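You operate a simulated robot arm through the tools that you are given. There is no shell and no other tool.

You run a simulated two-armed robot. Do the job below in one go: nothing can be reset, and whatever is moved stays where it is left.

JOB
On the top of the grey desk, fold the blue screen cloth in half.

It is judged by the outcome, as a careful person would: the job done as asked, and still so three seconds after it is handed in. It fails if anything else is knocked over, pushed out of place, dropped, spilled or broken. Flat cloth is picked up by pressing the open fingertips on it (5 to 10 N) and closing them slowly along it; thin cloth reads only 2 to 8 mm in the jaws.

ROBOT AND FRAMES
Two 7-joint arms with two-finger grippers on one trunk, on a base that moves. Base frame: it is fixed to the floor where the robot stands at the start and does not move with it; the origin is under the middle of the robot, x ahead of it, y to its left, z up. Units: m, rad, N and s.
The left shoulder is at the start at [0.051, 0.175, 1.177], the right one opposite. With the tool pointing down near the work surface each hand reaches from about 0.1 to 0.84 m from the robot's upright axis, wherever it stands, measured 20 degrees to its own side. Places, roughly: blue screen cloth [1.25, -1.75, 0.75]; top of the grey desk [1.6, -1.6, 0.8]. Payload 2.94 kg a hand.
Tool frame (each hand has its own): the origin (TCP) lies between the finger pads and is the grasp point; the fingertips stand 0.03 m ahead of it; z points along the fingers, y is the line along which they close. The gripper opens to 0.138 m; its body begins 0.109 m behind the TCP.
Orientation is that of the tool frame in the base frame, as a unit quaternion [w, x, y, z]. With the fingers straight down and closing along the base's y, the tool's x points along the base's -x, its y along +y and its z along -z.

CONTROLS
- The arms move only by the tool send_rows. It takes "left_motion", "right_motion" or both (then of equal length, played together; a hand with none holds still); each is a list of rows, each a list of 7 numbers: the shift along the tool's x, y, z in m, then the turn, a rotation vector about the tool's x, y, z in rad, then the opening, from 0 (shut) to 1 (fully open). In form: [[dx, dy, dz, rx, ry, rz, grip], ...]. A call has 1 to 20 rows; each row is the pose to reach, as a shift and turn from the pose commanded when the call began, along the tool's axes at that moment. Rows are played at 5 a second. More than 0.05 m and 0.15 rad between two rows, or a gripper value outside its range, and nothing of the call is played. Where a pose cannot be reached the arm comes as near as it can. A force on the tool above 40 N (or 10 N above the force at the start of the call, whichever is more), or a blocked arm, ends the call early, and 0.2 s more pass. Each finger travels about 0.045 m/s and halts on what it meets, pressing with about 24 N; the grip force reading is that of the motor and also rises with nothing between the fingers. The clock runs only during rows and for 0.2 s after the last one: add rows that repeat a pose to give the fingers time. The reply holds the time, the measured pose of the TCP, the force on the tool along the base axes, the opening and the grip force, in the units named above and with some noise, with the torque about the TCP (base axes, N m) and any sound that the robot's microphone picked up, and new pictures: "pictures" is both (left out), scene, wrist or none (wrist: the cameras of the hands that moved).
- Cameras (640 x 400 px; columns grow to the right, rows downward): "scene" is now at [0.1385, -0.0032, 1.6624]; the picture's right is [0.16, -0.99, 0.00], its down [-0.70, -0.11, -0.70] and it looks along [0.70, 0.11, -0.71] (base axes); focal length 284 px, centre (320, 200). "left" rides on the left gripper at [0.071, -0.019, -0.146] in its tool frame; the picture's right is [0.26, 0.97, 0.00], its down [-0.85, 0.23, -0.48] and it looks along [-0.46, 0.12, 0.88] (tool axes); focal length 280 px, centre (320, 200). "right" rides on the right gripper at [0.071, 0.019, -0.146] in its tool frame; the picture's right is [-0.26, 0.97, 0.00], its down [-0.85, -0.23, -0.48] and it looks along [-0.46, -0.13, 0.88] (tool axes); focal length 280 px, centre (320, 200).
- raise_lower(by): moves the trunk up (or, below 0, down) by that many m; the arms and the scene camera ride with it, the base frame stays. It gives what a move gives, with no picture.
- drive_base(legs): drives the robot by 1 to 6 legs, each [ahead, turn to the left] in m and rad, along the robot's own axes; the way and the turn of a leg run together, so that a leg with both is an arc; at most 1.5 m and 3.142 rad a leg. The arms and the cameras ride along, it lands a little off, and it stops where it bumps. It gives what a move gives, and a new picture of the scene camera.
- head_to(pan, tilt): turns the head with the scene camera to pan (to the left, within 2.094 rad either way) and tilt (down, from -0.506 to 1.204), counted from straight ahead of the robot (the tilt from the chest, where the trunk bows). It gives what a move gives, and a new picture of the scene camera.
- pixel_to_xyz(camera, pixels): for up to 12 pixels [column, row] of the newest picture of that camera ("zoom" is the newest enlarged one), the place [x, y, z] in the base frame of the surface seen there, good to about 0.003 m, but the place of the scene camera against the robot may be out by one fixed shift of up to 0.025 m in any direction. The clock stands still meanwhile.
- zoom(camera, box): a new picture of the part [left, top, right, bottom] of that camera's present view, enlarged. The clock stands still meanwhile.
- hand_in(): hands the job in; it is judged then, once.

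Open the grippers and draw the arms clear of the work before you hand the job in, unless the task says otherwise.

The tools are called after ">>>" by a JSON object that holds its "fn" and its "kwargs". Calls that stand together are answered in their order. send_rows: Moves the arms, as the interface text tells. Its arguments: {"type":"object","properties":{"left_motion":{"type":"array","items":{"type":"array","items":{"type":"number"}}},"right_motion":{"type":"array","items":{"type":"array","items":{"type":"number"}}},"pictures":{"type":"string","enum":["both","scene","wrist","none"]}},"required":[]} The other tools are called the same way: raise_lower (by) moves the trunk up or down; drive_base (legs) drives the base; head_to (pan, tilt) turns the head that bears the scene camera; pixel_to_xyz (camera, pixels) gives the place of the surface under pixels of a picture; zoom (camera, box) takes an enlarged picture of a part of a camera's view; hand_in () hands the job in.

At the start:

```text
clock: 0.0
left_ee_pos: [0.5935, 0.2992, 0.9562]
left_tool_rot: [0.0, 0.0, 1.0, 0.0]
left_ft_force: [-0.6, 0.9, -0.5]
left_wrist_torque: [0.03, -0.01, 0.02]
left_grip_width: 0.138
left_grip_force: 0.1
right_ee_pos: [0.5269, -0.1955, 0.9622]
right_tool_rot: [0.0, 0.0, 1.0, -0.001]
right_ft_force: [-0.4, 0.1, -0.8]
right_wrist_torque: [0.02, 0.0, 0.03]
right_grip_width: 0.1381
right_grip_force: 0.2
trunk travel left (down, up): [-0.35, 0.384]
robot x, y, heading: [0.0032, -0.0001, -0.004]
head pan, tilt (commanded): [0.161, 0.789]
```

scene: 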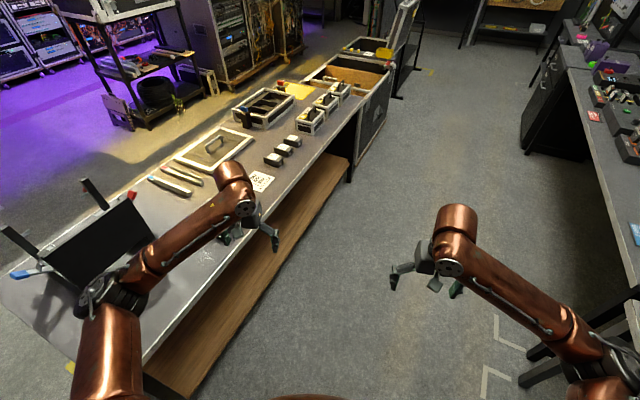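
right: 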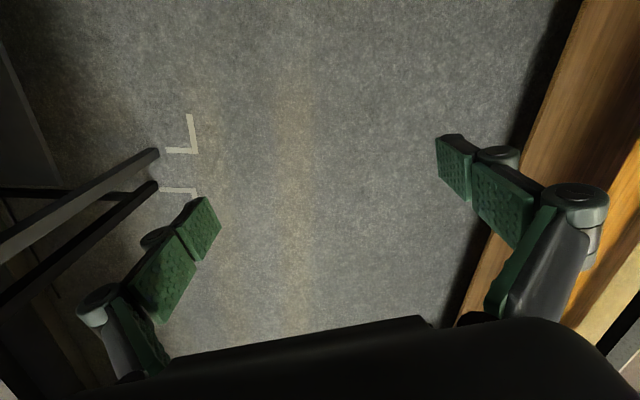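
left: 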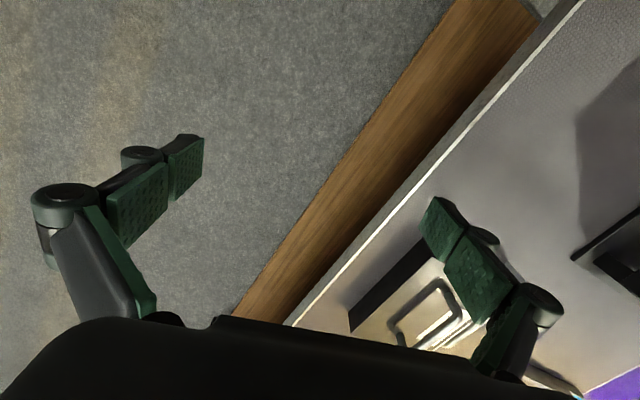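

The newest scene picture shows a workbench on the left and the edge of another desk on the right (column ~600); the blue cloth should be at about [1.25, -1.75]. I turn the head to the right to look at the desk.

>>> {"fn": "head_to", "kwargs": {"pan": -0.9, "tilt": 0.5}}

```text
clock: 1.3
left_ee_pos: [0.5944, 0.2975, 0.9575]
left_tool_rot: [0.0, -0.001, 1.0, -0.001]
left_ft_force: [0.5, 0.6, -0.1]
left_wrist_torque: [-0.01, -0.02, 0.0]
left_grip_width: 0.138
left_grip_force: 0.1
right_ee_pos: [0.5265, -0.1958, 0.9619]
right_tool_rot: [0.0, -0.001, 1.0, 0.0]
right_ft_force: [-0.6, -0.8, -0.6]
right_wrist_torque: [0.0, 0.0, 0.01]
right_grip_width: 0.1378
right_grip_force: 0.0
trunk travel left (down, up): [-0.35, 0.384]
robot x, y, heading: [0.0007, 0.0012, -0.003]
head pan, tilt (commanded): [-0.901, 0.499]
```

scene: 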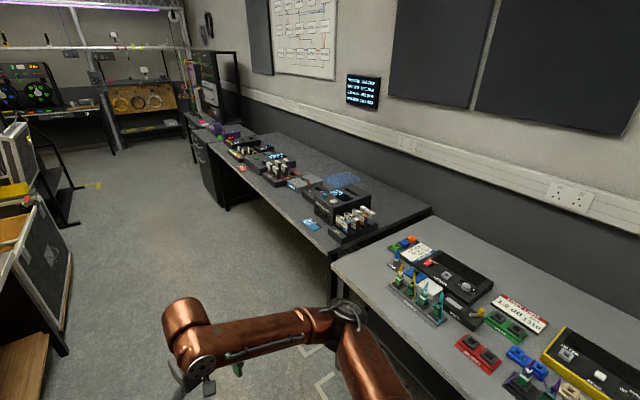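

A dark grey desk lies ahead-right, with a small blue thing at about (311,225) on its near edge and others around. I zoom into that area.

>>> {"fn": "zoom", "kwargs": {"camera": "scene", "box": [200, 120, 440, 270]}}

>>> {"fn": "pixel_to_xyz", "kwargs": {"camera": "scene", "pixels": [[311, 225], [342, 179], [325, 250], [420, 215], [225, 150], [340, 260], [500, 300], [300, 215]]}}

```text
2.67 times, centred on (320, 195) of scene
```

zoom: 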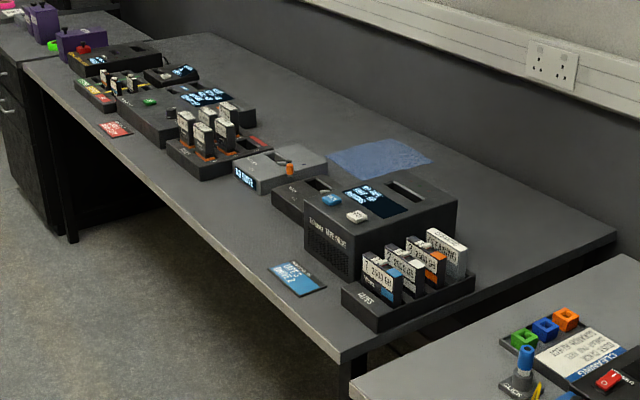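

```text
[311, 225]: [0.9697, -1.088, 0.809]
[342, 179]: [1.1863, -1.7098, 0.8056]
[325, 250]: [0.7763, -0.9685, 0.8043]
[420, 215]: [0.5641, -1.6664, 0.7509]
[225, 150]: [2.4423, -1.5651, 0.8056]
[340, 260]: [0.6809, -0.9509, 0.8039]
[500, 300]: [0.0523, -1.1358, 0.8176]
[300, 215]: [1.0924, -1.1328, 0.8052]
```

The cloth is the translucent blue patch near the back of the dark desk, zoom pixels about (325–430, 140–178), behind the black device. I measure its outline and the surrounding objects.

>>> {"fn": "pixel_to_xyz", "kwargs": {"camera": "zoom", "pixels": [[328, 154], [388, 140], [430, 160], [345, 176], [380, 160], [342, 352], [612, 238], [30, 68], [190, 37], [270, 265], [322, 290], [400, 180]]}}

>>> {"fn": "zoom", "kwargs": {"camera": "scene", "box": [280, 150, 400, 225]}}

```text
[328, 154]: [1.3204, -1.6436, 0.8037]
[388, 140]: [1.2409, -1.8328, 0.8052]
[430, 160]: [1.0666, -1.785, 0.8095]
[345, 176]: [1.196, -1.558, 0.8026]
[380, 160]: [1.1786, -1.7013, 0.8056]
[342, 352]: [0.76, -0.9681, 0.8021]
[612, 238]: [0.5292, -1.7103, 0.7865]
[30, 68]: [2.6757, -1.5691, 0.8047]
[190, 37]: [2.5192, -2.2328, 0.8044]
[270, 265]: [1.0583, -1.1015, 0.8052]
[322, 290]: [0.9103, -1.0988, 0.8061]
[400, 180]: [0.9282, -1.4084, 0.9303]
```

```text
5.33 times, centred on (340, 188) of scene
```

zoom: 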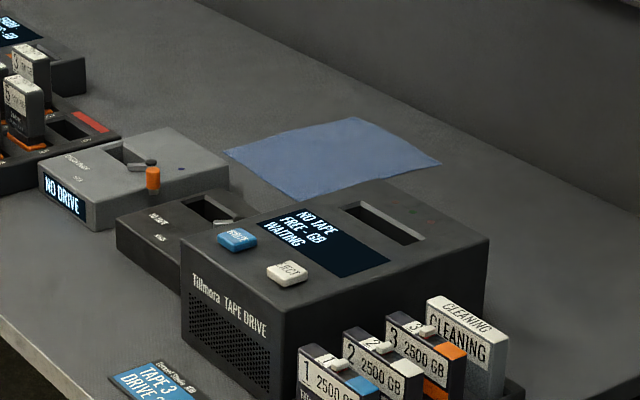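

The cloth is about 0.2 m square, centred near [1.2, -1.71, 0.805], near the back of a desk turned about -0.30 rad, with the tape drive in front of it. Before driving I look along the aisle for free floor.

>>> {"fn": "head_to", "kwargs": {"pan": -0.25, "tilt": 0.6}}

```text
clock: 2.3
left_ee_pos: [0.5945, 0.2981, 0.9567]
left_tool_rot: [0.0, 0.0, 1.0, 0.0]
left_ft_force: [0.7, 0.1, -0.5]
left_wrist_torque: [-0.01, -0.02, -0.02]
left_grip_width: 0.1382
left_grip_force: 0.0
right_ee_pos: [0.5258, -0.1948, 0.9635]
right_tool_rot: [0.001, 0.001, 1.0, 0.0]
right_ft_force: [0.2, 0.1, -0.6]
right_wrist_torque: [-0.02, 0.02, 0.01]
right_grip_width: 0.138
right_grip_force: 0.0
trunk travel left (down, up): [-0.35, 0.384]
robot x, y, heading: [-0.001, 0.0007, -0.003]
head pan, tilt (commanded): [-0.25, 0.6]
```

scene: 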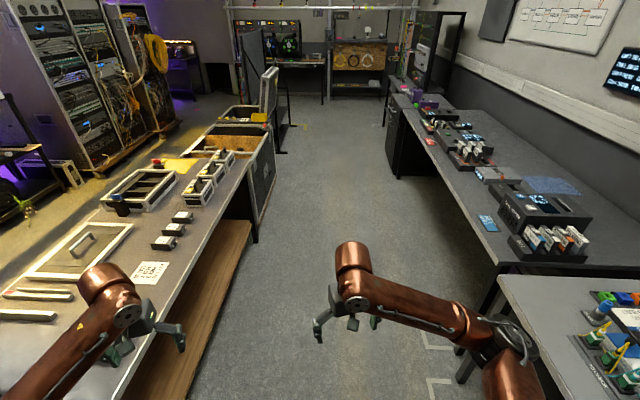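

>>> {"fn": "pixel_to_xyz", "kwargs": {"camera": "scene", "pixels": [[250, 163], [150, 340], [256, 240], [275, 165], [250, 230], [300, 260], [400, 270], [480, 312], [360, 180], [500, 290], [388, 175], [498, 262]]}}

>>> {"fn": "zoom", "kwargs": {"camera": "scene", "box": [370, 80, 640, 290]}}

```text
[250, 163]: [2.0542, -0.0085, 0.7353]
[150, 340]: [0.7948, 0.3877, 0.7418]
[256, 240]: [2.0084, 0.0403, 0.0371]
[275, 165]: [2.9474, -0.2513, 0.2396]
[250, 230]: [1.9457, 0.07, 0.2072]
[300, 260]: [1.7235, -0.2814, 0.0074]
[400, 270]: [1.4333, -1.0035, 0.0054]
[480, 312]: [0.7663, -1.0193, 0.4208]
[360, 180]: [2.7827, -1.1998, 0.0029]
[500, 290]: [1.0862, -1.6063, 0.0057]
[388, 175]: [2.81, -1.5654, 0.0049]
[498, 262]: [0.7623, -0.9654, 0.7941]
```

```text
1.90 times, centred on (505, 185) of scene
```

zoom: 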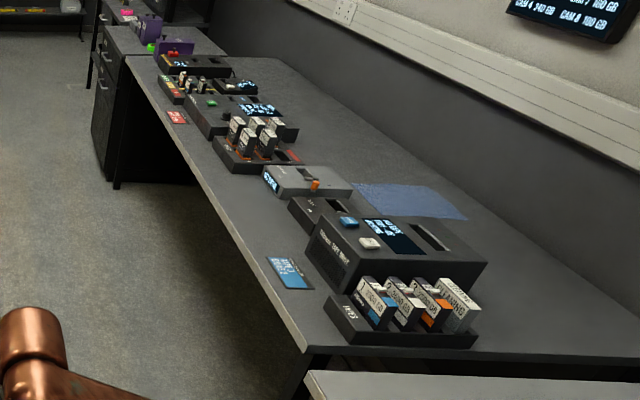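

The aisle is about 1.3 m wide and open under the desk. I raise the trunk so that the arms clear everything on the tables before driving.

>>> {"fn": "raise_lower", "kwargs": {"by": 0.33}}

```text
clock: 5.6
left_ee_pos: [0.5948, 0.2989, 1.2868]
left_tool_rot: [0.0, 0.0, 1.0, 0.0]
left_ft_force: [-0.6, -0.1, -0.1]
left_wrist_torque: [0.01, -0.02, -0.02]
left_grip_width: 0.1381
left_grip_force: 0.1
right_ee_pos: [0.5271, -0.1947, 1.2928]
right_tool_rot: [0.0, 0.0, 1.0, -0.001]
right_ft_force: [0.0, 0.6, 0.3]
right_wrist_torque: [0.0, 0.01, -0.04]
right_grip_width: 0.138
right_grip_force: 0.1
trunk travel left (down, up): [-0.68, 0.054]
robot x, y, heading: [-0.0011, 0.0041, 0.001]
head pan, tilt (commanded): [-0.25, 0.6]
```

Arms are now at z about 1.29, above the furniture. I turn right and drive down the middle of the aisle, then turn to face the desk.

>>> {"fn": "drive_base", "kwargs": {"legs": [[0, -0.33], [1.0, 0], [0.62, 0]]}}

```text
clock: 14.9
left_ee_pos: [2.1904, -0.4252, 1.2868]
left_tool_rot: [0.0, 0.16, 0.987, 0.0]
left_ft_force: [-0.5, 0.7, -0.4]
left_wrist_torque: [0.02, 0.02, 0.01]
left_grip_width: 0.1381
left_grip_force: 0.0
right_ee_pos: [1.9712, -0.8723, 1.292]
right_tool_rot: [0.0, 0.159, 0.987, 0.0]
right_ft_force: [-0.2, -0.2, 0.5]
right_wrist_torque: [0.02, -0.02, 0.02]
right_grip_width: 0.1379
right_grip_force: 0.0
trunk travel left (down, up): [-0.68, 0.054]
robot x, y, heading: [1.5344, -0.5202, -0.321]
head pan, tilt (commanded): [-0.25, 0.6]
```

scene: 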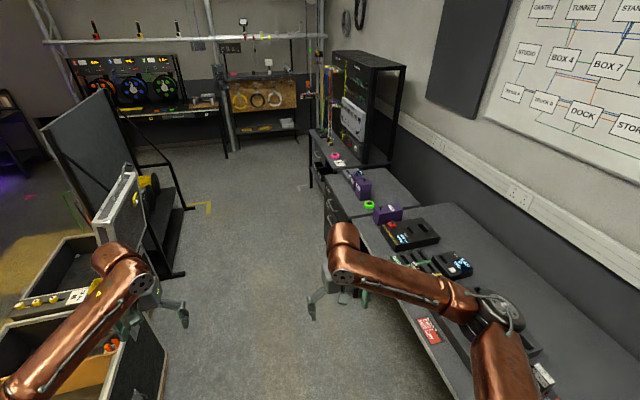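

The robot is at [1.53, -0.52] in the aisle. I now turn right by about 1.55 rad to face the desk squarely.

>>> {"fn": "drive_base", "kwargs": {"legs": [[0, -1.554]]}}

>>> {"fn": "head_to", "kwargs": {"pan": 0.0, "tilt": 0.85}}

```text
clock: 19.1
left_ee_pos: [1.6338, -1.1784, 1.2873]
left_tool_rot: [0.0, 0.809, 0.588, 0.001]
left_ft_force: [-0.5, 0.3, -0.1]
left_wrist_torque: [0.02, -0.01, -0.03]
left_grip_width: 0.1384
left_grip_force: 0.1
right_ee_pos: [1.1846, -0.9615, 1.2922]
right_tool_rot: [0.0, 0.809, 0.588, 0.0]
right_ft_force: [-0.7, 0.4, 0.6]
right_wrist_torque: [0.0, 0.0, -0.01]
right_grip_width: 0.1381
right_grip_force: 0.1
trunk travel left (down, up): [-0.68, 0.054]
robot x, y, heading: [1.5342, -0.5213, -1.883]
head pan, tilt (commanded): [-0.25, 0.6]
```

scene: 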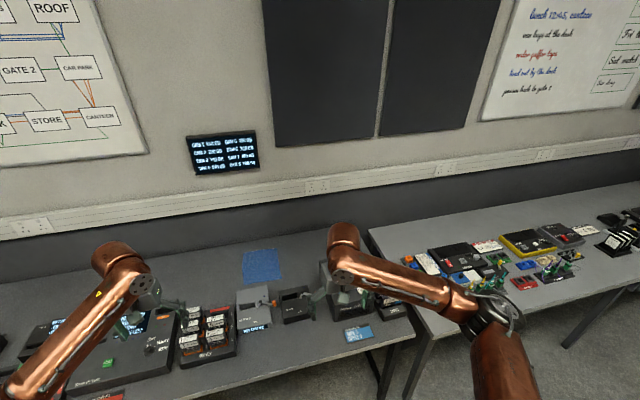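

```text
clock: 19.9
left_ee_pos: [1.6338, -1.1777, 1.2872]
left_tool_rot: [0.0, 0.809, 0.588, 0.0]
left_ft_force: [0.4, -0.4, -1.2]
left_wrist_torque: [0.0, -0.01, 0.01]
left_grip_width: 0.1377
left_grip_force: 0.1
right_ee_pos: [1.1847, -0.9602, 1.2927]
right_tool_rot: [0.0, 0.808, 0.589, 0.0]
right_ft_force: [-1.1, 1.2, 0.6]
right_wrist_torque: [0.02, -0.03, -0.03]
right_grip_width: 0.138
right_grip_force: 0.1
trunk travel left (down, up): [-0.68, 0.054]
robot x, y, heading: [1.5336, -0.5158, -1.884]
head pan, tilt (commanded): [0.0, 0.85]
```

scene: 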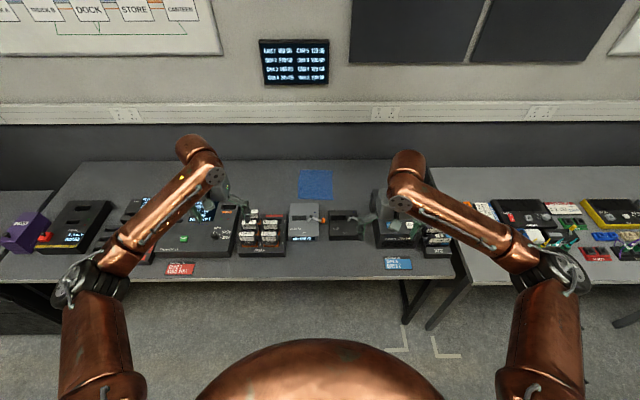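

The cloth is straight ahead, a square spanning about columns 299–333 and rows 170–199, behind the grey device and black tray. I zoom in and measure its corners.

>>> {"fn": "zoom", "kwargs": {"camera": "scene", "box": [240, 150, 440, 275]}}

```text
3.20 times, centred on (340, 212) of scene
```

zoom: 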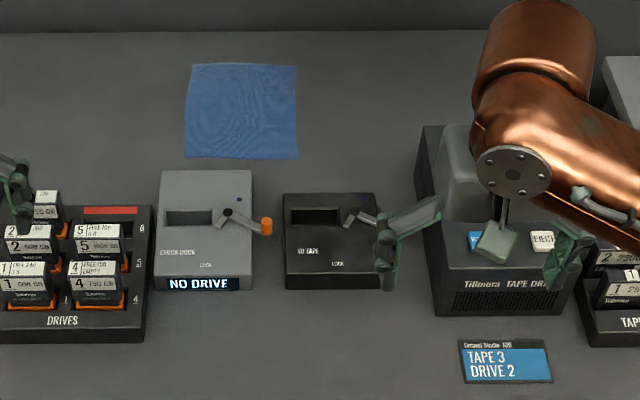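

>>> {"fn": "pixel_to_xyz", "kwargs": {"camera": "zoom", "pixels": [[191, 66], [294, 68], [296, 157], [186, 155], [240, 110], [165, 172], [250, 172], [372, 196], [286, 195], [420, 130], [100, 31], [400, 395]]}}

>>> {"fn": "zoom", "kwargs": {"camera": "scene", "box": [288, 160, 352, 200]}}

```text
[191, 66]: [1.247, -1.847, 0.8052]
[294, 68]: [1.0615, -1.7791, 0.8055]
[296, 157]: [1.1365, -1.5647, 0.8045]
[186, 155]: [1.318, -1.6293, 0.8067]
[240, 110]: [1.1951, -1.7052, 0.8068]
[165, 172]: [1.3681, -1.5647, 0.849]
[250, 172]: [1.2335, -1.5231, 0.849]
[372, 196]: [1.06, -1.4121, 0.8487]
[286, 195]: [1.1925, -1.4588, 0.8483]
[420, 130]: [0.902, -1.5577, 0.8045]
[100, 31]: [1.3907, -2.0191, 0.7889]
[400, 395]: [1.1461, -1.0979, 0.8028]
```

```text
10.00 times, centred on (320, 180) of scene
```

zoom: 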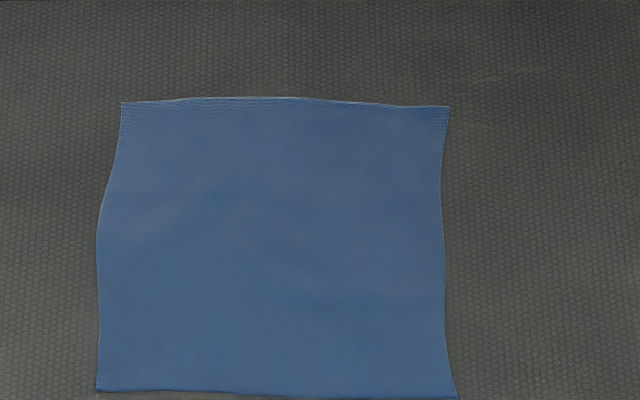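

The cloth measures about 0.195 m wide by 0.228 m deep; its near corners are at about [1.318,-1.629] and [1.137,-1.565], far ones at [1.247,-1.847] and [1.062,-1.779]. I drive nearer to the desk, shifting slightly left to centre on the cloth.

>>> {"fn": "drive_base", "kwargs": {"legs": [[0, 0.11], [0.33, 0], [0, -0.1]]}}

>>> {"fn": "head_to", "kwargs": {"pan": 0.0, "tilt": 1.2}}

```text
clock: 23.1
left_ee_pos: [1.5758, -1.5023, 1.2879]
left_tool_rot: [0.0, 0.806, 0.592, -0.002]
left_ft_force: [0.3, 1.0, 0.1]
left_wrist_torque: [-0.02, 0.04, 0.02]
left_grip_width: 0.1379
left_grip_force: 0.0
right_ee_pos: [1.1253, -1.2889, 1.2936]
right_tool_rot: [0.0, 0.805, 0.594, 0.0]
right_ft_force: [0.3, 0.6, 0.2]
right_wrist_torque: [-0.01, 0.03, 0.01]
right_grip_width: 0.1384
right_grip_force: 0.0
trunk travel left (down, up): [-0.68, 0.054]
robot x, y, heading: [1.4677, -0.8507, -1.876]
head pan, tilt (commanded): [0.0, 0.85]
```

scene: 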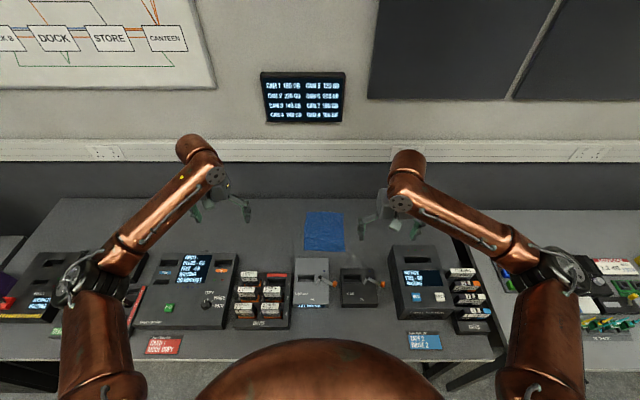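

```text
clock: 24.0
left_ee_pos: [1.5736, -1.5033, 1.2866]
left_tool_rot: [-0.001, 0.805, 0.593, 0.001]
left_ft_force: [-0.7, 0.0, 0.2]
left_wrist_torque: [0.04, -0.02, -0.02]
left_grip_width: 0.138
left_grip_force: 0.1
right_ee_pos: [1.1222, -1.2918, 1.2918]
right_tool_rot: [0.001, 0.805, 0.593, 0.0]
right_ft_force: [0.2, 0.5, -0.1]
right_wrist_torque: [-0.05, -0.04, -0.01]
right_grip_width: 0.1377
right_grip_force: 0.0
trunk travel left (down, up): [-0.68, 0.054]
robot x, y, heading: [1.4659, -0.8477, -1.876]
head pan, tilt (commanded): [0.0, 1.201]
```

scene: 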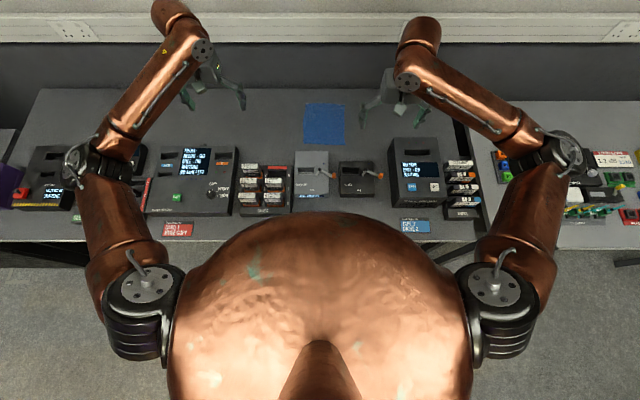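

Robot is at [1.466,-0.848]; the chest dome fills the lower half. I measure the chest's foremost points to see how much closer I can come.

>>> {"fn": "pixel_to_xyz", "kwargs": {"camera": "scene", "pixels": [[320, 214], [320, 225], [320, 250], [320, 300], [250, 225], [400, 230], [180, 300], [323, 123], [310, 160], [200, 238], [60, 245], [410, 150]]}}

```text
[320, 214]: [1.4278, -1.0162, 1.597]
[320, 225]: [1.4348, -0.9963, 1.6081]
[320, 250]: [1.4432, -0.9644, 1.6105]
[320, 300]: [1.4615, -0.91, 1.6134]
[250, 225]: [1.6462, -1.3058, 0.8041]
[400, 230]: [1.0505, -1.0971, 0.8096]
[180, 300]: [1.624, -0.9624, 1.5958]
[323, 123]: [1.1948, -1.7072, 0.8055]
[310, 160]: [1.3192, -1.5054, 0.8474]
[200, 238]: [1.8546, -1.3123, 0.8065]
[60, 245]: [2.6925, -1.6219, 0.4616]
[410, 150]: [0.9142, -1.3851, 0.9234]
```

The chest's foremost point is about 0.17–0.2 m ahead of the axis, so there is some 0.1 m of room before the desk edge. I creep forward in two small legs.

>>> {"fn": "drive_base", "kwargs": {"legs": [[0.06, 0], [0.05, 0]]}}

```text
clock: 25.4
left_ee_pos: [1.5397, -1.612, 1.2856]
left_tool_rot: [-0.001, 0.805, 0.593, 0.002]
left_ft_force: [0.5, -1.2, -1.1]
left_wrist_torque: [0.12, -0.02, 0.02]
left_grip_width: 0.138
left_grip_force: 0.0
right_ee_pos: [1.089, -1.4002, 1.2905]
right_tool_rot: [-0.001, 0.806, 0.592, 0.002]
right_ft_force: [-0.8, -1.1, -0.2]
right_wrist_torque: [0.06, 0.0, 0.01]
right_grip_width: 0.1377
right_grip_force: 0.1
trunk travel left (down, up): [-0.68, 0.054]
robot x, y, heading: [1.4306, -0.9527, -1.874]
head pan, tilt (commanded): [0.0, 1.201]
```

scene: 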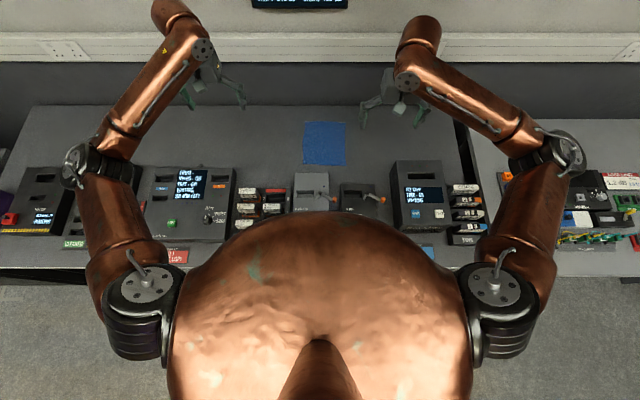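

No bump; the axis is now about 0.21 m from the desk edge. I measure the elbows' heights and the cloth again from here.

>>> {"fn": "pixel_to_xyz", "kwargs": {"camera": "scene", "pixels": [[75, 165], [565, 150], [130, 130], [500, 125], [304, 123], [344, 123], [346, 164], [303, 163], [320, 220], [200, 100], [410, 100], [420, 195]]}}

>>> {"fn": "zoom", "kwargs": {"camera": "scene", "box": [240, 100, 464, 240]}}

```text
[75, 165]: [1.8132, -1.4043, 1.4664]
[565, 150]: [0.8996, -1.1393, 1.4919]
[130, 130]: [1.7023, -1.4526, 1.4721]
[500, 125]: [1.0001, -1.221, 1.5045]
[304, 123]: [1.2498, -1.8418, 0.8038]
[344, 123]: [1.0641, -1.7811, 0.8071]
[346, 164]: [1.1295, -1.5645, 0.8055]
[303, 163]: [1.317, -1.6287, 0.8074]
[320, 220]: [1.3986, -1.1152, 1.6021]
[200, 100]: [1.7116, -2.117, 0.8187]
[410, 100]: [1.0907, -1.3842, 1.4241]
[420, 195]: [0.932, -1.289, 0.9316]
```

```text
2.86 times, centred on (352, 170) of scene
```

zoom: 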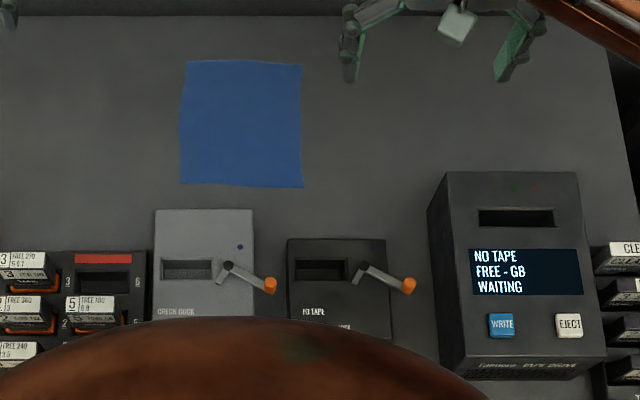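

Before lowering the trunk I want to see how the chest and column stand relative to the desk edge. I tilt the right hand's fingers back toward the robot so that its wrist camera looks at the chest.

>>> {"fn": "send_rows", "kwargs": {"right_motion": [[0.01, 0, 0, 0, 0.13, 0, 1], [0.02, 0, 0, 0, 0.26, 0, 1], [0.03, 0, 0, 0, 0.39, 0, 1], [0.04, 0, 0, 0, 0.52, 0, 1], [0.05, 0, 0, 0, 0.65, 0, 1], [0.05, 0, 0, 0, 0.78, 0, 1], [0.05, 0, 0, 0, 0.91, 0, 1], [0.05, 0, 0, 0, 1.04, 0, 1]], "pictures": "wrist"}}

```text
clock: 27.2
left_ee_pos: [1.5445, -1.6096, 1.2857]
left_tool_rot: [-0.001, 0.806, 0.592, 0.0]
left_ft_force: [0.8, -1.0, -0.4]
left_wrist_torque: [0.01, 0.04, 0.03]
left_grip_width: 0.138
left_grip_force: 0.1
right_ee_pos: [1.1067, -1.351, 1.2929]
right_tool_rot: [-0.293, 0.7, 0.514, 0.399]
right_ft_force: [1.4, 0.3, -1.3]
right_wrist_torque: [0.01, -0.01, 0.02]
right_grip_width: 0.1382
right_grip_force: 0.0
trunk travel left (down, up): [-0.68, 0.054]
robot x, y, heading: [1.4349, -0.9548, -1.875]
head pan, tilt (commanded): [0.0, 1.201]
```

right: 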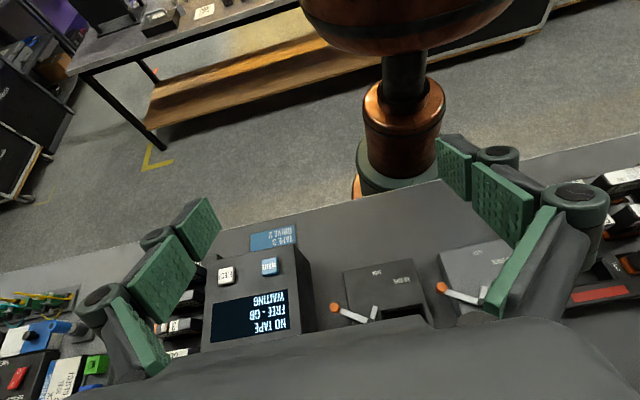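

The wrist view shows the chest well above the desk on a narrow column, with a base flange near (395,170). I measure these points.

>>> {"fn": "pixel_to_xyz", "kwargs": {"camera": "right", "pixels": [[400, 20], [400, 45], [404, 70], [404, 100], [400, 140], [400, 175], [400, 183], [360, 190], [330, 50], [290, 205], [440, 165], [400, 55]]}}

```text
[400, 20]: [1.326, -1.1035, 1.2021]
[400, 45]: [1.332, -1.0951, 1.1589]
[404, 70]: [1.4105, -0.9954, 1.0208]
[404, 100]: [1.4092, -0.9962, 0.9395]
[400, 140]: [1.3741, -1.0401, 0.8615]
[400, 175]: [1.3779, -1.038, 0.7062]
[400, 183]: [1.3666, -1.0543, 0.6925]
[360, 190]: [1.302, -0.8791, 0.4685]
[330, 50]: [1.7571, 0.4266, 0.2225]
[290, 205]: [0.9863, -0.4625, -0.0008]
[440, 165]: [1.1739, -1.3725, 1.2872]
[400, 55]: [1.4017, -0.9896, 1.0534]
```

The column near desk height has a radius of roughly 0.12 m. I measure the desk's front edge in this accurate wrist view to get the true gap.

>>> {"fn": "pixel_to_xyz", "kwargs": {"camera": "right", "pixels": [[330, 208], [350, 204], [400, 192], [400, 196], [430, 186], [250, 230], [240, 228], [385, 183], [420, 176], [378, 150], [372, 186], [415, 120]]}}

>>> {"fn": "zoom", "kwargs": {"camera": "right", "box": [320, 60, 480, 220]}}

```text
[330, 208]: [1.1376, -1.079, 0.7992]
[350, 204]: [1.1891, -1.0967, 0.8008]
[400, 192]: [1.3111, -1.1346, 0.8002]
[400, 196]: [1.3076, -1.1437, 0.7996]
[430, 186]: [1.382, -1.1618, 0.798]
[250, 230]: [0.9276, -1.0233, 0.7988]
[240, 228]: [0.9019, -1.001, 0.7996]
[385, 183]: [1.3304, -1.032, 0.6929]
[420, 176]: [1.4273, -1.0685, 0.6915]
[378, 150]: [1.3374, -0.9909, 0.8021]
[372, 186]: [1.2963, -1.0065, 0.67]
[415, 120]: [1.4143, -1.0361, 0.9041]
```

```text
2.50 times, centred on (400, 140) of right
```

zoom: 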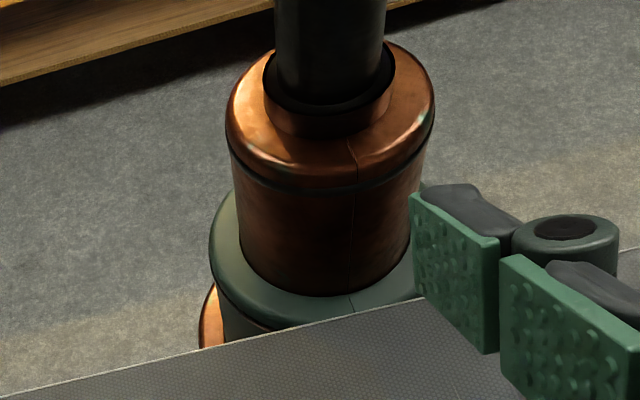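

The desk edge is 0.207 m ahead of the axis and its top is at z≈0.80 in this accurate view; the base flange leaves about 0.06 m. I return the right hand to pointing down, then lower the trunk for better reach.

>>> {"fn": "send_rows", "kwargs": {"right_motion": [[0, 0, -0.006, 0, -0.13, 0, 1], [-0.006, 0, -0.012, 0, -0.26, 0, 1], [-0.012, 0, -0.02, 0, -0.39, 0, 1], [-0.016, 0, -0.03, 0, -0.52, 0, 1], [-0.02, 0, -0.035, 0, -0.65, 0, 1], [-0.0253, 0, -0.0431, 0, -0.78, 0, 1], [-0.0253, 0, -0.0431, 0, -0.91, 0, 1], [-0.0253, 0, -0.0431, 0, -1.04, 0, 1]], "pictures": "none"}}

>>> {"fn": "raise_lower", "kwargs": {"by": -0.2}}

```text
clock: 29.1
left_ee_pos: [1.5409, -1.6101, 1.2875]
left_tool_rot: [0.0, 0.805, 0.593, 0.0]
left_ft_force: [0.2, -0.1, 0.1]
left_wrist_torque: [-0.04, 0.02, 0.01]
left_grip_width: 0.1381
left_grip_force: 0.0
right_ee_pos: [1.0898, -1.3966, 1.2931]
right_tool_rot: [0.001, 0.806, 0.592, -0.001]
right_ft_force: [0.4, 0.1, -0.3]
right_wrist_torque: [0.01, 0.0, -0.03]
right_grip_width: 0.1381
right_grip_force: 0.0
trunk travel left (down, up): [-0.68, 0.054]
robot x, y, heading: [1.4344, -0.9527, -1.872]
head pan, tilt (commanded): [0.0, 1.201]
```

```text
clock: 31.2
left_ee_pos: [1.5413, -1.6083, 1.0878]
left_tool_rot: [-0.001, 0.805, 0.593, 0.001]
left_ft_force: [0.0, 0.6, 0.0]
left_wrist_torque: [0.0, -0.01, 0.0]
left_grip_width: 0.1379
left_grip_force: 0.0
right_ee_pos: [1.0902, -1.3974, 1.0926]
right_tool_rot: [0.0, 0.805, 0.593, 0.0]
right_ft_force: [-1.1, -0.2, -0.9]
right_wrist_torque: [-0.04, 0.0, 0.0]
right_grip_width: 0.1377
right_grip_force: 0.0
trunk travel left (down, up): [-0.48, 0.254]
robot x, y, heading: [1.433, -0.9532, -1.872]
head pan, tilt (commanded): [0.0, 1.201]
```

Both hands point down at z≈1.09. I yaw them by a quarter turn in opposite ways (so the fingers close along the desk's depth) while moving to hover beside the cloth's near corners.

>>> {"fn": "send_rows", "kwargs": {"left_motion": [[-0.008, -0.011, 0, 0, 0, 0.131, 1], [-0.016, -0.022, 0, 0, 0, 0.262, 1], [-0.024, -0.033, 0, 0, 0, 0.393, 1], [-0.032, -0.044, 0, 0, 0, 0.524, 1], [-0.04, -0.055, 0, 0, 0, 0.654, 1], [-0.048, -0.066, 0, 0, 0, 0.785, 1], [-0.056, -0.077, 0, 0, 0, 0.916, 1], [-0.064, -0.088, 0, 0, 0, 1.047, 1], [-0.072, -0.1, 0, 0, 0, 1.178, 1], [-0.08, -0.112, 0, 0, 0, 1.309, 1], [-0.088, -0.124, 0, 0, 0, 1.44, 1], [-0.093, -0.136, 0, 0, 0, 1.571, 1]], "right_motion": [[-0.014, 0.001, 0, 0, 0, -0.131, 1], [-0.028, 0.003, 0, 0, 0, -0.262, 1], [-0.042, 0.004, 0, 0, 0, -0.393, 1], [-0.056, 0.006, 0, 0, 0, -0.524, 1], [-0.07, 0.007, 0, 0, 0, -0.654, 1], [-0.084, 0.009, 0, 0, 0, -0.785, 1], [-0.098, 0.01, 0, 0, 0, -0.916, 1], [-0.112, 0.012, 0, 0, 0, -1.047, 1], [-0.126, 0.013, 0, 0, 0, -1.178, 1], [-0.14, 0.015, 0, 0, 0, -1.309, 1], [-0.152, 0.016, 0, 0, 0, -1.44, 1], [-0.16, 0.017, 0, 0, 0, -1.571, 1]], "pictures": "both"}}

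```text
clock: 33.8
left_ee_pos: [1.3818, -1.6581, 1.0852]
left_tool_rot: [-0.001, 0.989, -0.151, 0.0]
left_ft_force: [0.6, -0.4, -0.1]
left_wrist_torque: [0.01, -0.02, 0.0]
left_grip_width: 0.138
left_grip_force: 0.1
right_ee_pos: [1.0583, -1.5559, 1.0919]
right_tool_rot: [0.0, 0.148, 0.989, 0.0]
right_ft_force: [-0.2, -0.2, -0.6]
right_wrist_torque: [0.01, -0.02, -0.02]
right_grip_width: 0.1378
right_grip_force: 0.1
trunk travel left (down, up): [-0.48, 0.254]
robot x, y, heading: [1.431, -0.95, -1.873]
head pan, tilt (commanded): [0.0, 1.201]
```

scene: 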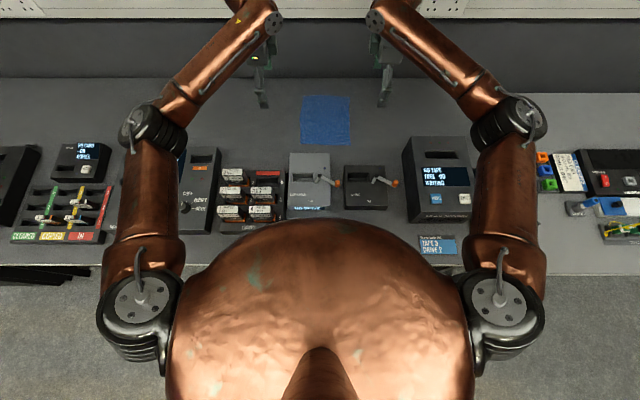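
right: 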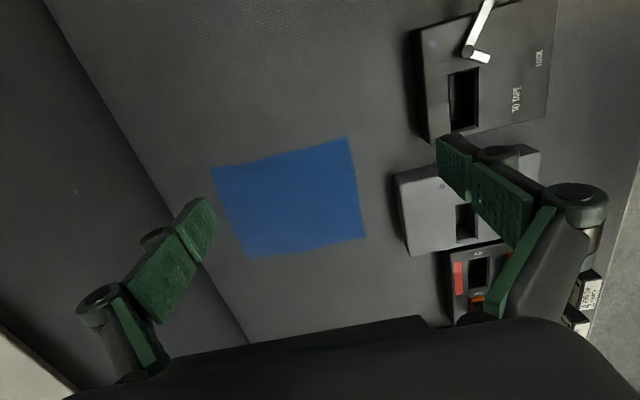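
left: 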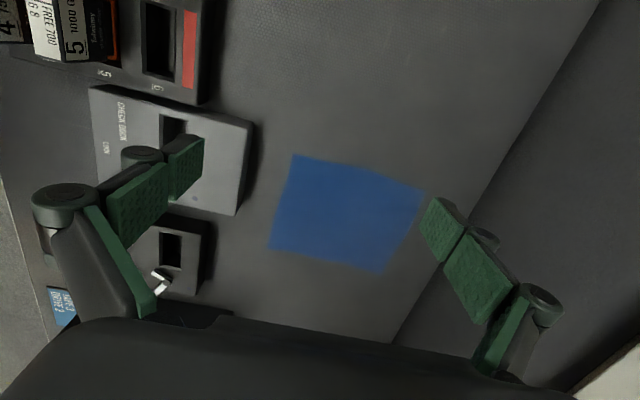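

Both wrist cameras see the whole cloth. I measure its corners in both accurate views.

>>> {"fn": "pixel_to_xyz", "kwargs": {"camera": "right", "pixels": [[346, 141], [363, 236], [213, 169], [249, 256], [290, 200], [400, 175], [410, 255], [425, 143], [418, 35], [300, 270]]}}

>>> {"fn": "pixel_to_xyz", "kwargs": {"camera": "left", "pixels": [[294, 157], [421, 192], [270, 246], [379, 271], [345, 210], [254, 125], [238, 212], [212, 225], [350, 100]]}}

>>> {"fn": "zoom", "kwargs": {"camera": "left", "box": [220, 120, 460, 290]}}

```text
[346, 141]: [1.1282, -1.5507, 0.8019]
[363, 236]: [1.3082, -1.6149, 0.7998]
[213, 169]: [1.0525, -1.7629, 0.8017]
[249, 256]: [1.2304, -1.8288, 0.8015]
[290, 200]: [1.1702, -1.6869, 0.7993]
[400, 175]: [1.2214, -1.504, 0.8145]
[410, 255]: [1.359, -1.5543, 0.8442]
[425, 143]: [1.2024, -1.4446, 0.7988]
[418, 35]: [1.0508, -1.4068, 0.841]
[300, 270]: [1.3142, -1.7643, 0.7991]
```

```text
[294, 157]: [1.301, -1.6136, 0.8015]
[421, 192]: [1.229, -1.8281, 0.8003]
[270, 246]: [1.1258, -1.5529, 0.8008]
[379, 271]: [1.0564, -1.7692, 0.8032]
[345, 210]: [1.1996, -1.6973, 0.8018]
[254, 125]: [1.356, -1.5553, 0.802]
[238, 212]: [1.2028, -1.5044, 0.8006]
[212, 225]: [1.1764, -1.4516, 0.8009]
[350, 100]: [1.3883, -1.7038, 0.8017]
```

```text
2.35 times, centred on (340, 205) of left
```

zoom: 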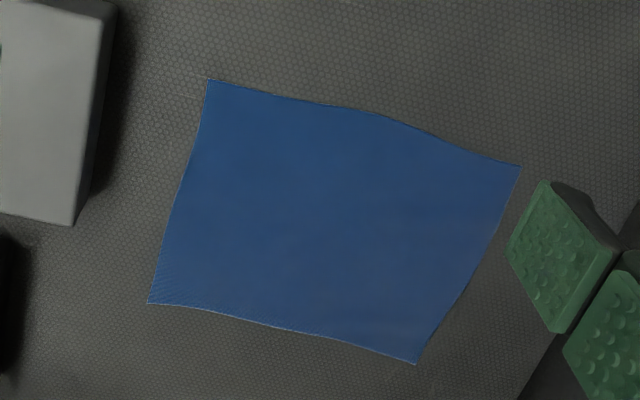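

True cloth corners (wrist views): near-right [1.126,-1.551], near-left [1.305,-1.614], far-right [1.053,-1.766], far-left [1.230,-1.829], on a top at z≈0.80. I plan to fold the far edge toward the robot, which needs a bit more reach, so I creep 0.04 m ahead (flange gap 0.06 m).

>>> {"fn": "drive_base", "kwargs": {"legs": [[0.04, 0]]}}

```text
clock: 35.2
left_ee_pos: [1.4747, -1.6826, 1.0852]
left_tool_rot: [-0.033, 0.999, 0.004, 0.016]
left_ft_force: [-0.2, 0.9, -0.9]
left_wrist_torque: [0.01, -0.06, -0.02]
left_grip_width: 0.1377
left_grip_force: 0.0
right_ee_pos: [0.9616, -1.5278, 1.1108]
right_tool_rot: [-0.01, 0.307, 0.952, 0.015]
right_ft_force: [1.5, -0.1, -1.1]
right_wrist_torque: [0.03, 0.13, 0.03]
right_grip_width: 0.1379
right_grip_force: 0.1
trunk travel left (down, up): [-0.48, 0.254]
robot x, y, heading: [1.4208, -0.9923, -1.873]
head pan, tilt (commanded): [0.0, 1.201]
stopped in leg 1: the robot was blocked; the commanded pose is now the measured one
```

scene: 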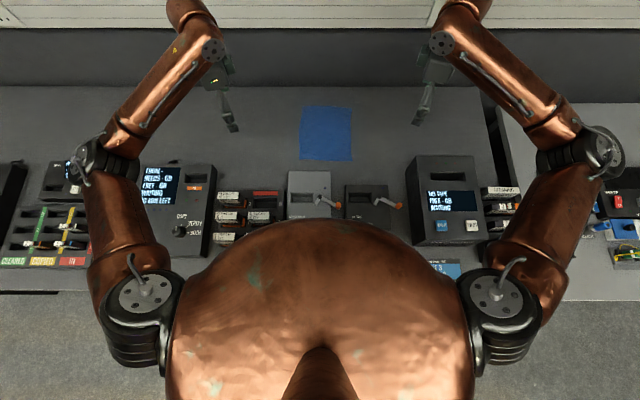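

The drive stopped: something was blocked, and both hands were turned outward, so apparently the wrist bulbs at (190,10) and (470,10) touched the wall trunking. I measure where those bulbs and the trunking are.

>>> {"fn": "head_to", "kwargs": {"pan": 0.0, "tilt": 0.9}}

```text
clock: 36.0
left_ee_pos: [1.4432, -1.674, 1.095]
left_tool_rot: [-0.014, 0.998, -0.057, 0.02]
left_ft_force: [0.8, 1.3, 0.0]
left_wrist_torque: [-0.19, 0.01, 0.02]
left_grip_width: 0.1379
left_grip_force: 0.1
right_ee_pos: [0.9968, -1.5411, 1.1127]
right_tool_rot: [-0.008, 0.245, 0.97, 0.0]
right_ft_force: [0.9, 1.7, 0.8]
right_wrist_torque: [-0.13, 0.1, -0.03]
right_grip_width: 0.1378
right_grip_force: 0.1
trunk travel left (down, up): [-0.48, 0.254]
robot x, y, heading: [1.4191, -0.9899, -1.873]
head pan, tilt (commanded): [0.0, 0.901]
```

scene: 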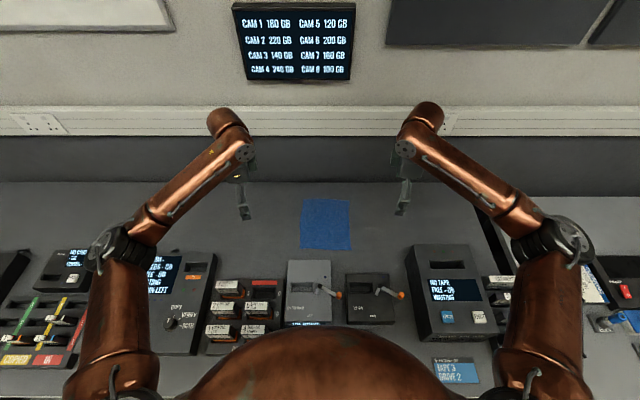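

>>> {"fn": "pixel_to_xyz", "kwargs": {"camera": "scene", "pixels": [[225, 118], [240, 125], [430, 108], [408, 125], [320, 120], [320, 160], [320, 138], [245, 150], [405, 150], [160, 120], [500, 120], [215, 130]]}}

>>> {"fn": "zoom", "kwargs": {"camera": "scene", "box": [180, 80, 480, 267]}}

```text
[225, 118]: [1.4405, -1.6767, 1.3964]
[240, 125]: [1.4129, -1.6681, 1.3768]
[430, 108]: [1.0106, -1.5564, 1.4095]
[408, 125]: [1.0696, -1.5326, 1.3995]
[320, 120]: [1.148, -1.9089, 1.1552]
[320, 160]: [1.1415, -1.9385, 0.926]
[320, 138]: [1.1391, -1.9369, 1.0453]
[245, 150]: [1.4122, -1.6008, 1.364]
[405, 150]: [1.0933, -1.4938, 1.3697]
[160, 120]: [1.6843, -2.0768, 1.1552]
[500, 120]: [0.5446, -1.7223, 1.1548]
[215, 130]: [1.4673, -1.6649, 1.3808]
```

```text
2.13 times, centred on (330, 174) of scene
```

zoom: 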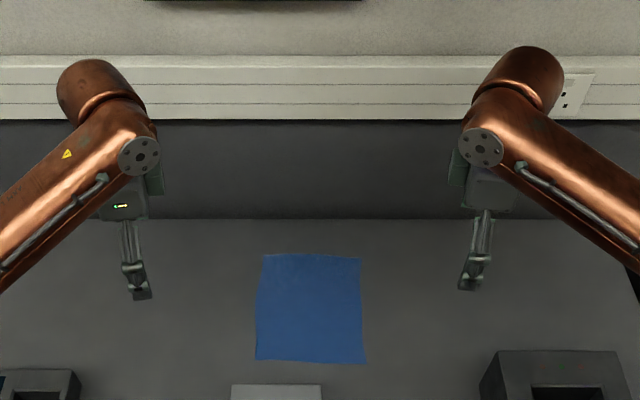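

The bulbs are directly above the hands, 0.3 m from the wall, so the base itself probably met something under the desk. I check that nothing on the desk was displaced by re-measuring the devices and the cloth.

>>> {"fn": "pixel_to_xyz", "kwargs": {"camera": "scene", "pixels": [[289, 262], [329, 262], [349, 274], [387, 273], [303, 200], [348, 203], [351, 248], [301, 247], [414, 247], [468, 247], [217, 283], [280, 283]]}}

>>> {"fn": "zoom", "kwargs": {"camera": "scene", "box": [0, 180, 320, 380]}}

>>> {"fn": "zoom", "kwargs": {"camera": "scene", "box": [320, 180, 640, 380]}}

```text
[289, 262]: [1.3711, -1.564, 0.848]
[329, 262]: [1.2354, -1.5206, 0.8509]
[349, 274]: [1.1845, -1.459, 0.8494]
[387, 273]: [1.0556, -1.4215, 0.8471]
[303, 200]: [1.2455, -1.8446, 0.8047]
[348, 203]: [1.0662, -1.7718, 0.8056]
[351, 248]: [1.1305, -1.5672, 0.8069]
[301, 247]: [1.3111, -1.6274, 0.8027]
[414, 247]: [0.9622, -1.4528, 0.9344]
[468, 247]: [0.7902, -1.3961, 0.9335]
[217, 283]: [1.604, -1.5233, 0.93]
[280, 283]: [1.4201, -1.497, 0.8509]
```

```text
2.00 times, centred on (160, 280) of scene
```

zoom: 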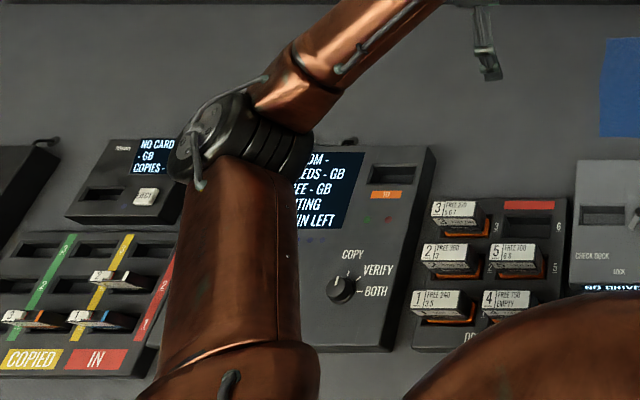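

```text
2.00 times, centred on (480, 280) of scene
```

zoom: 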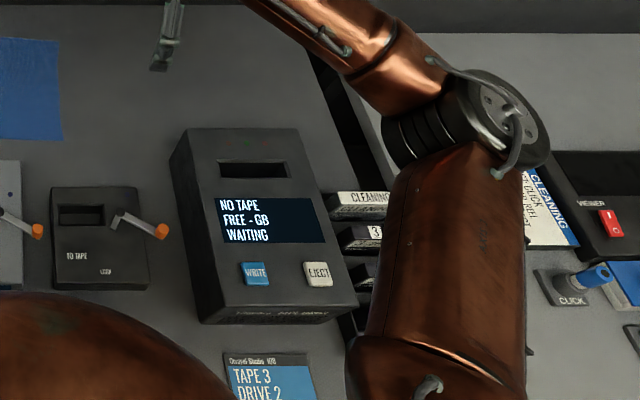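

All devices and the cloth read the same places as before, so nothing was displaced. I back off by 0.015 m so that the base does not lean on whatever it met.

>>> {"fn": "drive_base", "kwargs": {"legs": [[-0.015, 0]]}}

```text
clock: 36.9
left_ee_pos: [1.4964, -1.558, 1.133]
left_tool_rot: [0.03, 0.999, -0.004, -0.017]
left_ft_force: [-0.6, -2.3, -1.4]
left_wrist_torque: [0.24, -0.13, -0.07]
left_grip_width: 0.1383
left_grip_force: 0.0
right_ee_pos: [1.0093, -1.4032, 1.1573]
right_tool_rot: [-0.016, 0.297, 0.954, -0.044]
right_ft_force: [-0.6, -2.0, -1.9]
right_wrist_torque: [0.28, -0.05, 0.03]
right_grip_width: 0.1378
right_grip_force: 0.1
trunk travel left (down, up): [-0.48, 0.254]
robot x, y, heading: [1.4221, -0.9793, -1.874]
head pan, tilt (commanded): [0.0, 0.901]
stopped in leg 1: the robot was blocked; the commanded pose is now the measured one
```

scene: 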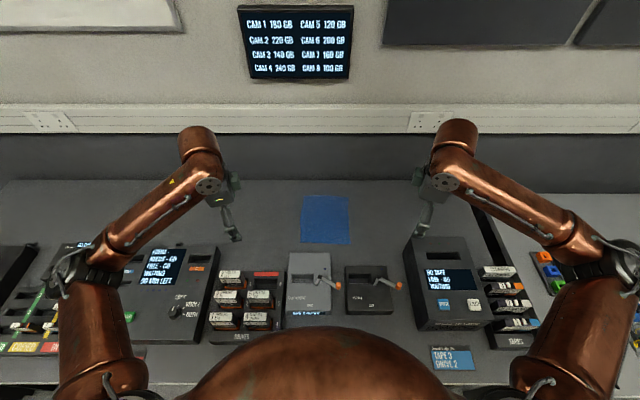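

Everything on the desk still looks in place, though the arms swung during the short drive. I hold both arms still for a moment to see whether they settle.

>>> {"fn": "send_rows", "kwargs": {"left_motion": [[0, 0, 0, 0, 0, 0, 1], [0, 0, 0, 0, 0, 0, 1], [0, 0, 0, 0, 0, 0, 1], [0, 0, 0, 0, 0, 0, 1], [0, 0, 0, 0, 0, 0, 1]], "right_motion": [[0, 0, 0, 0, 0, 0, 1], [0, 0, 0, 0, 0, 0, 1], [0, 0, 0, 0, 0, 0, 1], [0, 0, 0, 0, 0, 0, 1], [0, 0, 0, 0, 0, 0, 1]], "pictures": "both"}}

```text
clock: 37.9
left_ee_pos: [1.498, -1.5463, 1.1385]
left_tool_rot: [0.035, 0.999, 0.003, -0.028]
left_ft_force: [-1.3, -1.9, -0.5]
left_wrist_torque: [0.15, 0.02, -0.01]
left_grip_width: 0.1377
left_grip_force: 0.0
right_ee_pos: [1.01, -1.3877, 1.1622]
right_tool_rot: [-0.021, 0.303, 0.951, -0.05]
right_ft_force: [-0.9, 0.0, -0.5]
right_wrist_torque: [0.07, -0.07, 0.01]
right_grip_width: 0.138
right_grip_force: 0.1
trunk travel left (down, up): [-0.48, 0.254]
robot x, y, heading: [1.4233, -0.9818, -1.87]
head pan, tilt (commanded): [0.0, 0.901]
stopped in row 4 (left hand): the arm was blocked; the commanded pose is now the measured one
```

scene: 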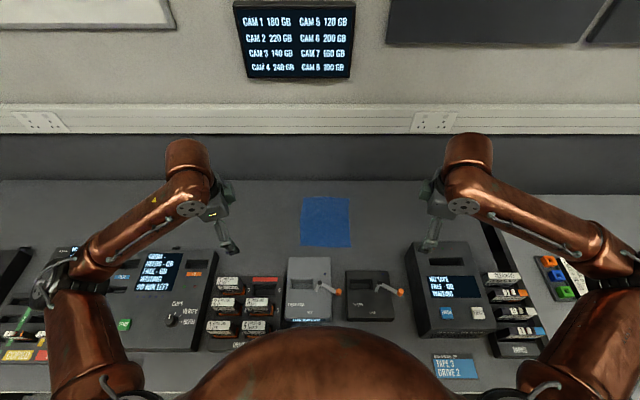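
right: 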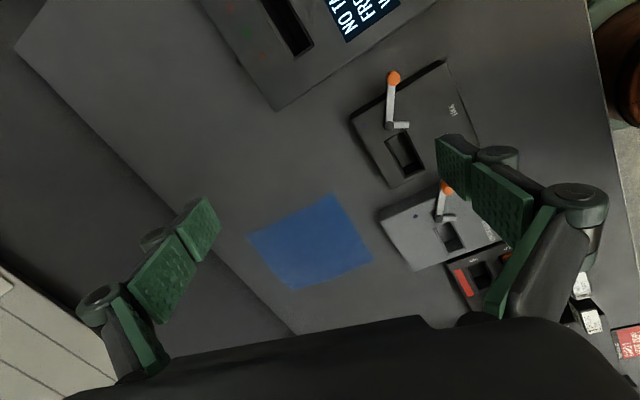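
left: 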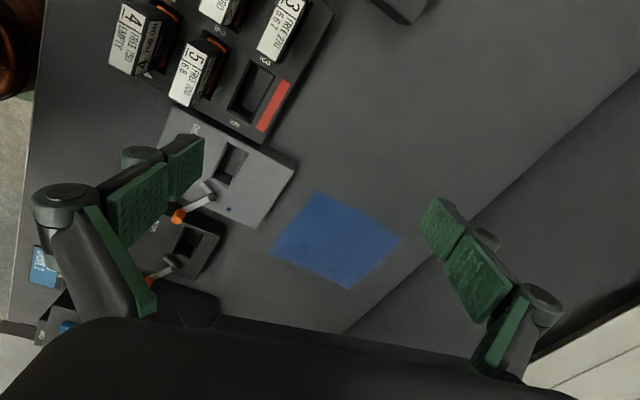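

The arms drift outward even when told to hold, so some part is pressing on something. I measure the elbows and upper arms for height.

>>> {"fn": "pixel_to_xyz", "kwargs": {"camera": "scene", "pixels": [[55, 285], [625, 265], [85, 340], [590, 330], [110, 380], [535, 380], [120, 240], [560, 230], [190, 150], [465, 145], [320, 335], [250, 355]]}}

>>> {"fn": "head_to", "kwargs": {"pan": 0.7, "tilt": 1.1}}

```text
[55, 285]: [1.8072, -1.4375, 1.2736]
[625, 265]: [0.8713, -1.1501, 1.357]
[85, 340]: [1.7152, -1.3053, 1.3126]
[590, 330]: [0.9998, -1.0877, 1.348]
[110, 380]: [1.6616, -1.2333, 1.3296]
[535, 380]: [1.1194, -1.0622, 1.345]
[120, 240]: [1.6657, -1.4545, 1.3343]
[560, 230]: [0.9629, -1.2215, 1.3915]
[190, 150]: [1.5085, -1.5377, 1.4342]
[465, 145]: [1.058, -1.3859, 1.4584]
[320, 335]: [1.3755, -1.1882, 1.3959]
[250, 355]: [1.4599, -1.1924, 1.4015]
```

```text
clock: 39.0
left_ee_pos: [1.5004, -1.5377, 1.141]
left_tool_rot: [0.041, 0.999, -0.001, -0.028]
left_ft_force: [-0.7, -2.5, 0.3]
left_wrist_torque: [0.26, -0.07, -0.07]
left_grip_width: 0.1382
left_grip_force: 0.0
right_ee_pos: [1.0155, -1.3792, 1.1656]
right_tool_rot: [-0.018, 0.3, 0.952, -0.054]
right_ft_force: [-0.3, -1.4, -0.9]
right_wrist_torque: [0.26, -0.13, 0.01]
right_grip_width: 0.1381
right_grip_force: 0.0
trunk travel left (down, up): [-0.48, 0.254]
robot x, y, heading: [1.4228, -0.9796, -1.875]
head pan, tilt (commanded): [0.7, 1.1]
```

scene: 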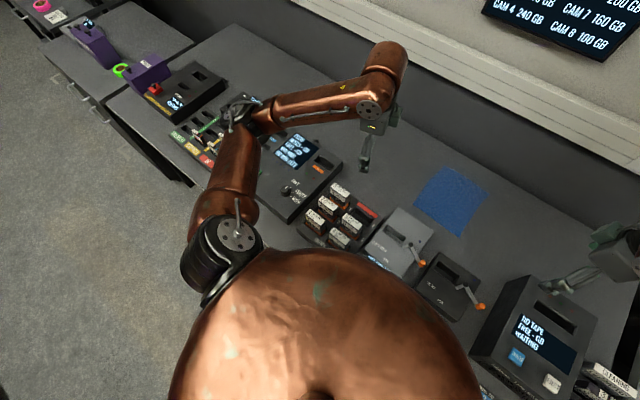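

The arms still creep although nothing visible touches them. I measure the shoulder cap and chest in this view, to see whether the trunk is leaning.

>>> {"fn": "pixel_to_xyz", "kwargs": {"camera": "scene", "pixels": [[238, 236], [215, 270], [300, 252], [250, 290], [300, 330], [235, 170], [245, 115], [330, 105], [385, 60], [380, 115], [365, 160], [385, 380]]}}

>>> {"fn": "zoom", "kwargs": {"camera": "scene", "box": [160, 80, 480, 280]}}

```text
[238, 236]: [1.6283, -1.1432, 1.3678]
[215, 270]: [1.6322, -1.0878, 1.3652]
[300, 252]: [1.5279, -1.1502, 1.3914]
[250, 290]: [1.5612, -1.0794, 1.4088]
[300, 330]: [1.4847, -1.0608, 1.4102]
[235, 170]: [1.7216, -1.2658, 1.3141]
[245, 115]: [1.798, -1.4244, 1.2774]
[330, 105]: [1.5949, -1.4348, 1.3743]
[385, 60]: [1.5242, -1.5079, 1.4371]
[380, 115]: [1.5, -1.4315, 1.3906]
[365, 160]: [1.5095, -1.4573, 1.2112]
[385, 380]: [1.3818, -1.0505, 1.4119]
```

```text
2.00 times, centred on (320, 180) of scene
```

zoom: 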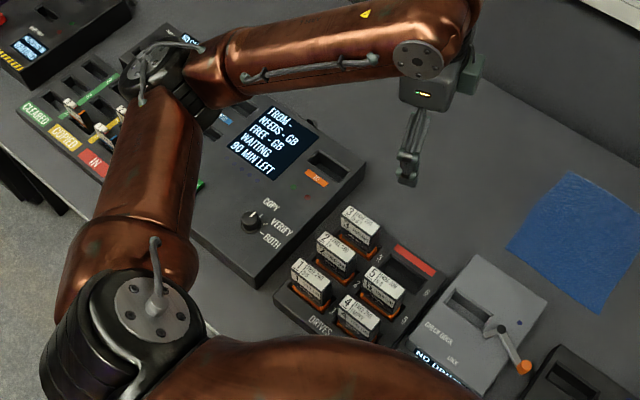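

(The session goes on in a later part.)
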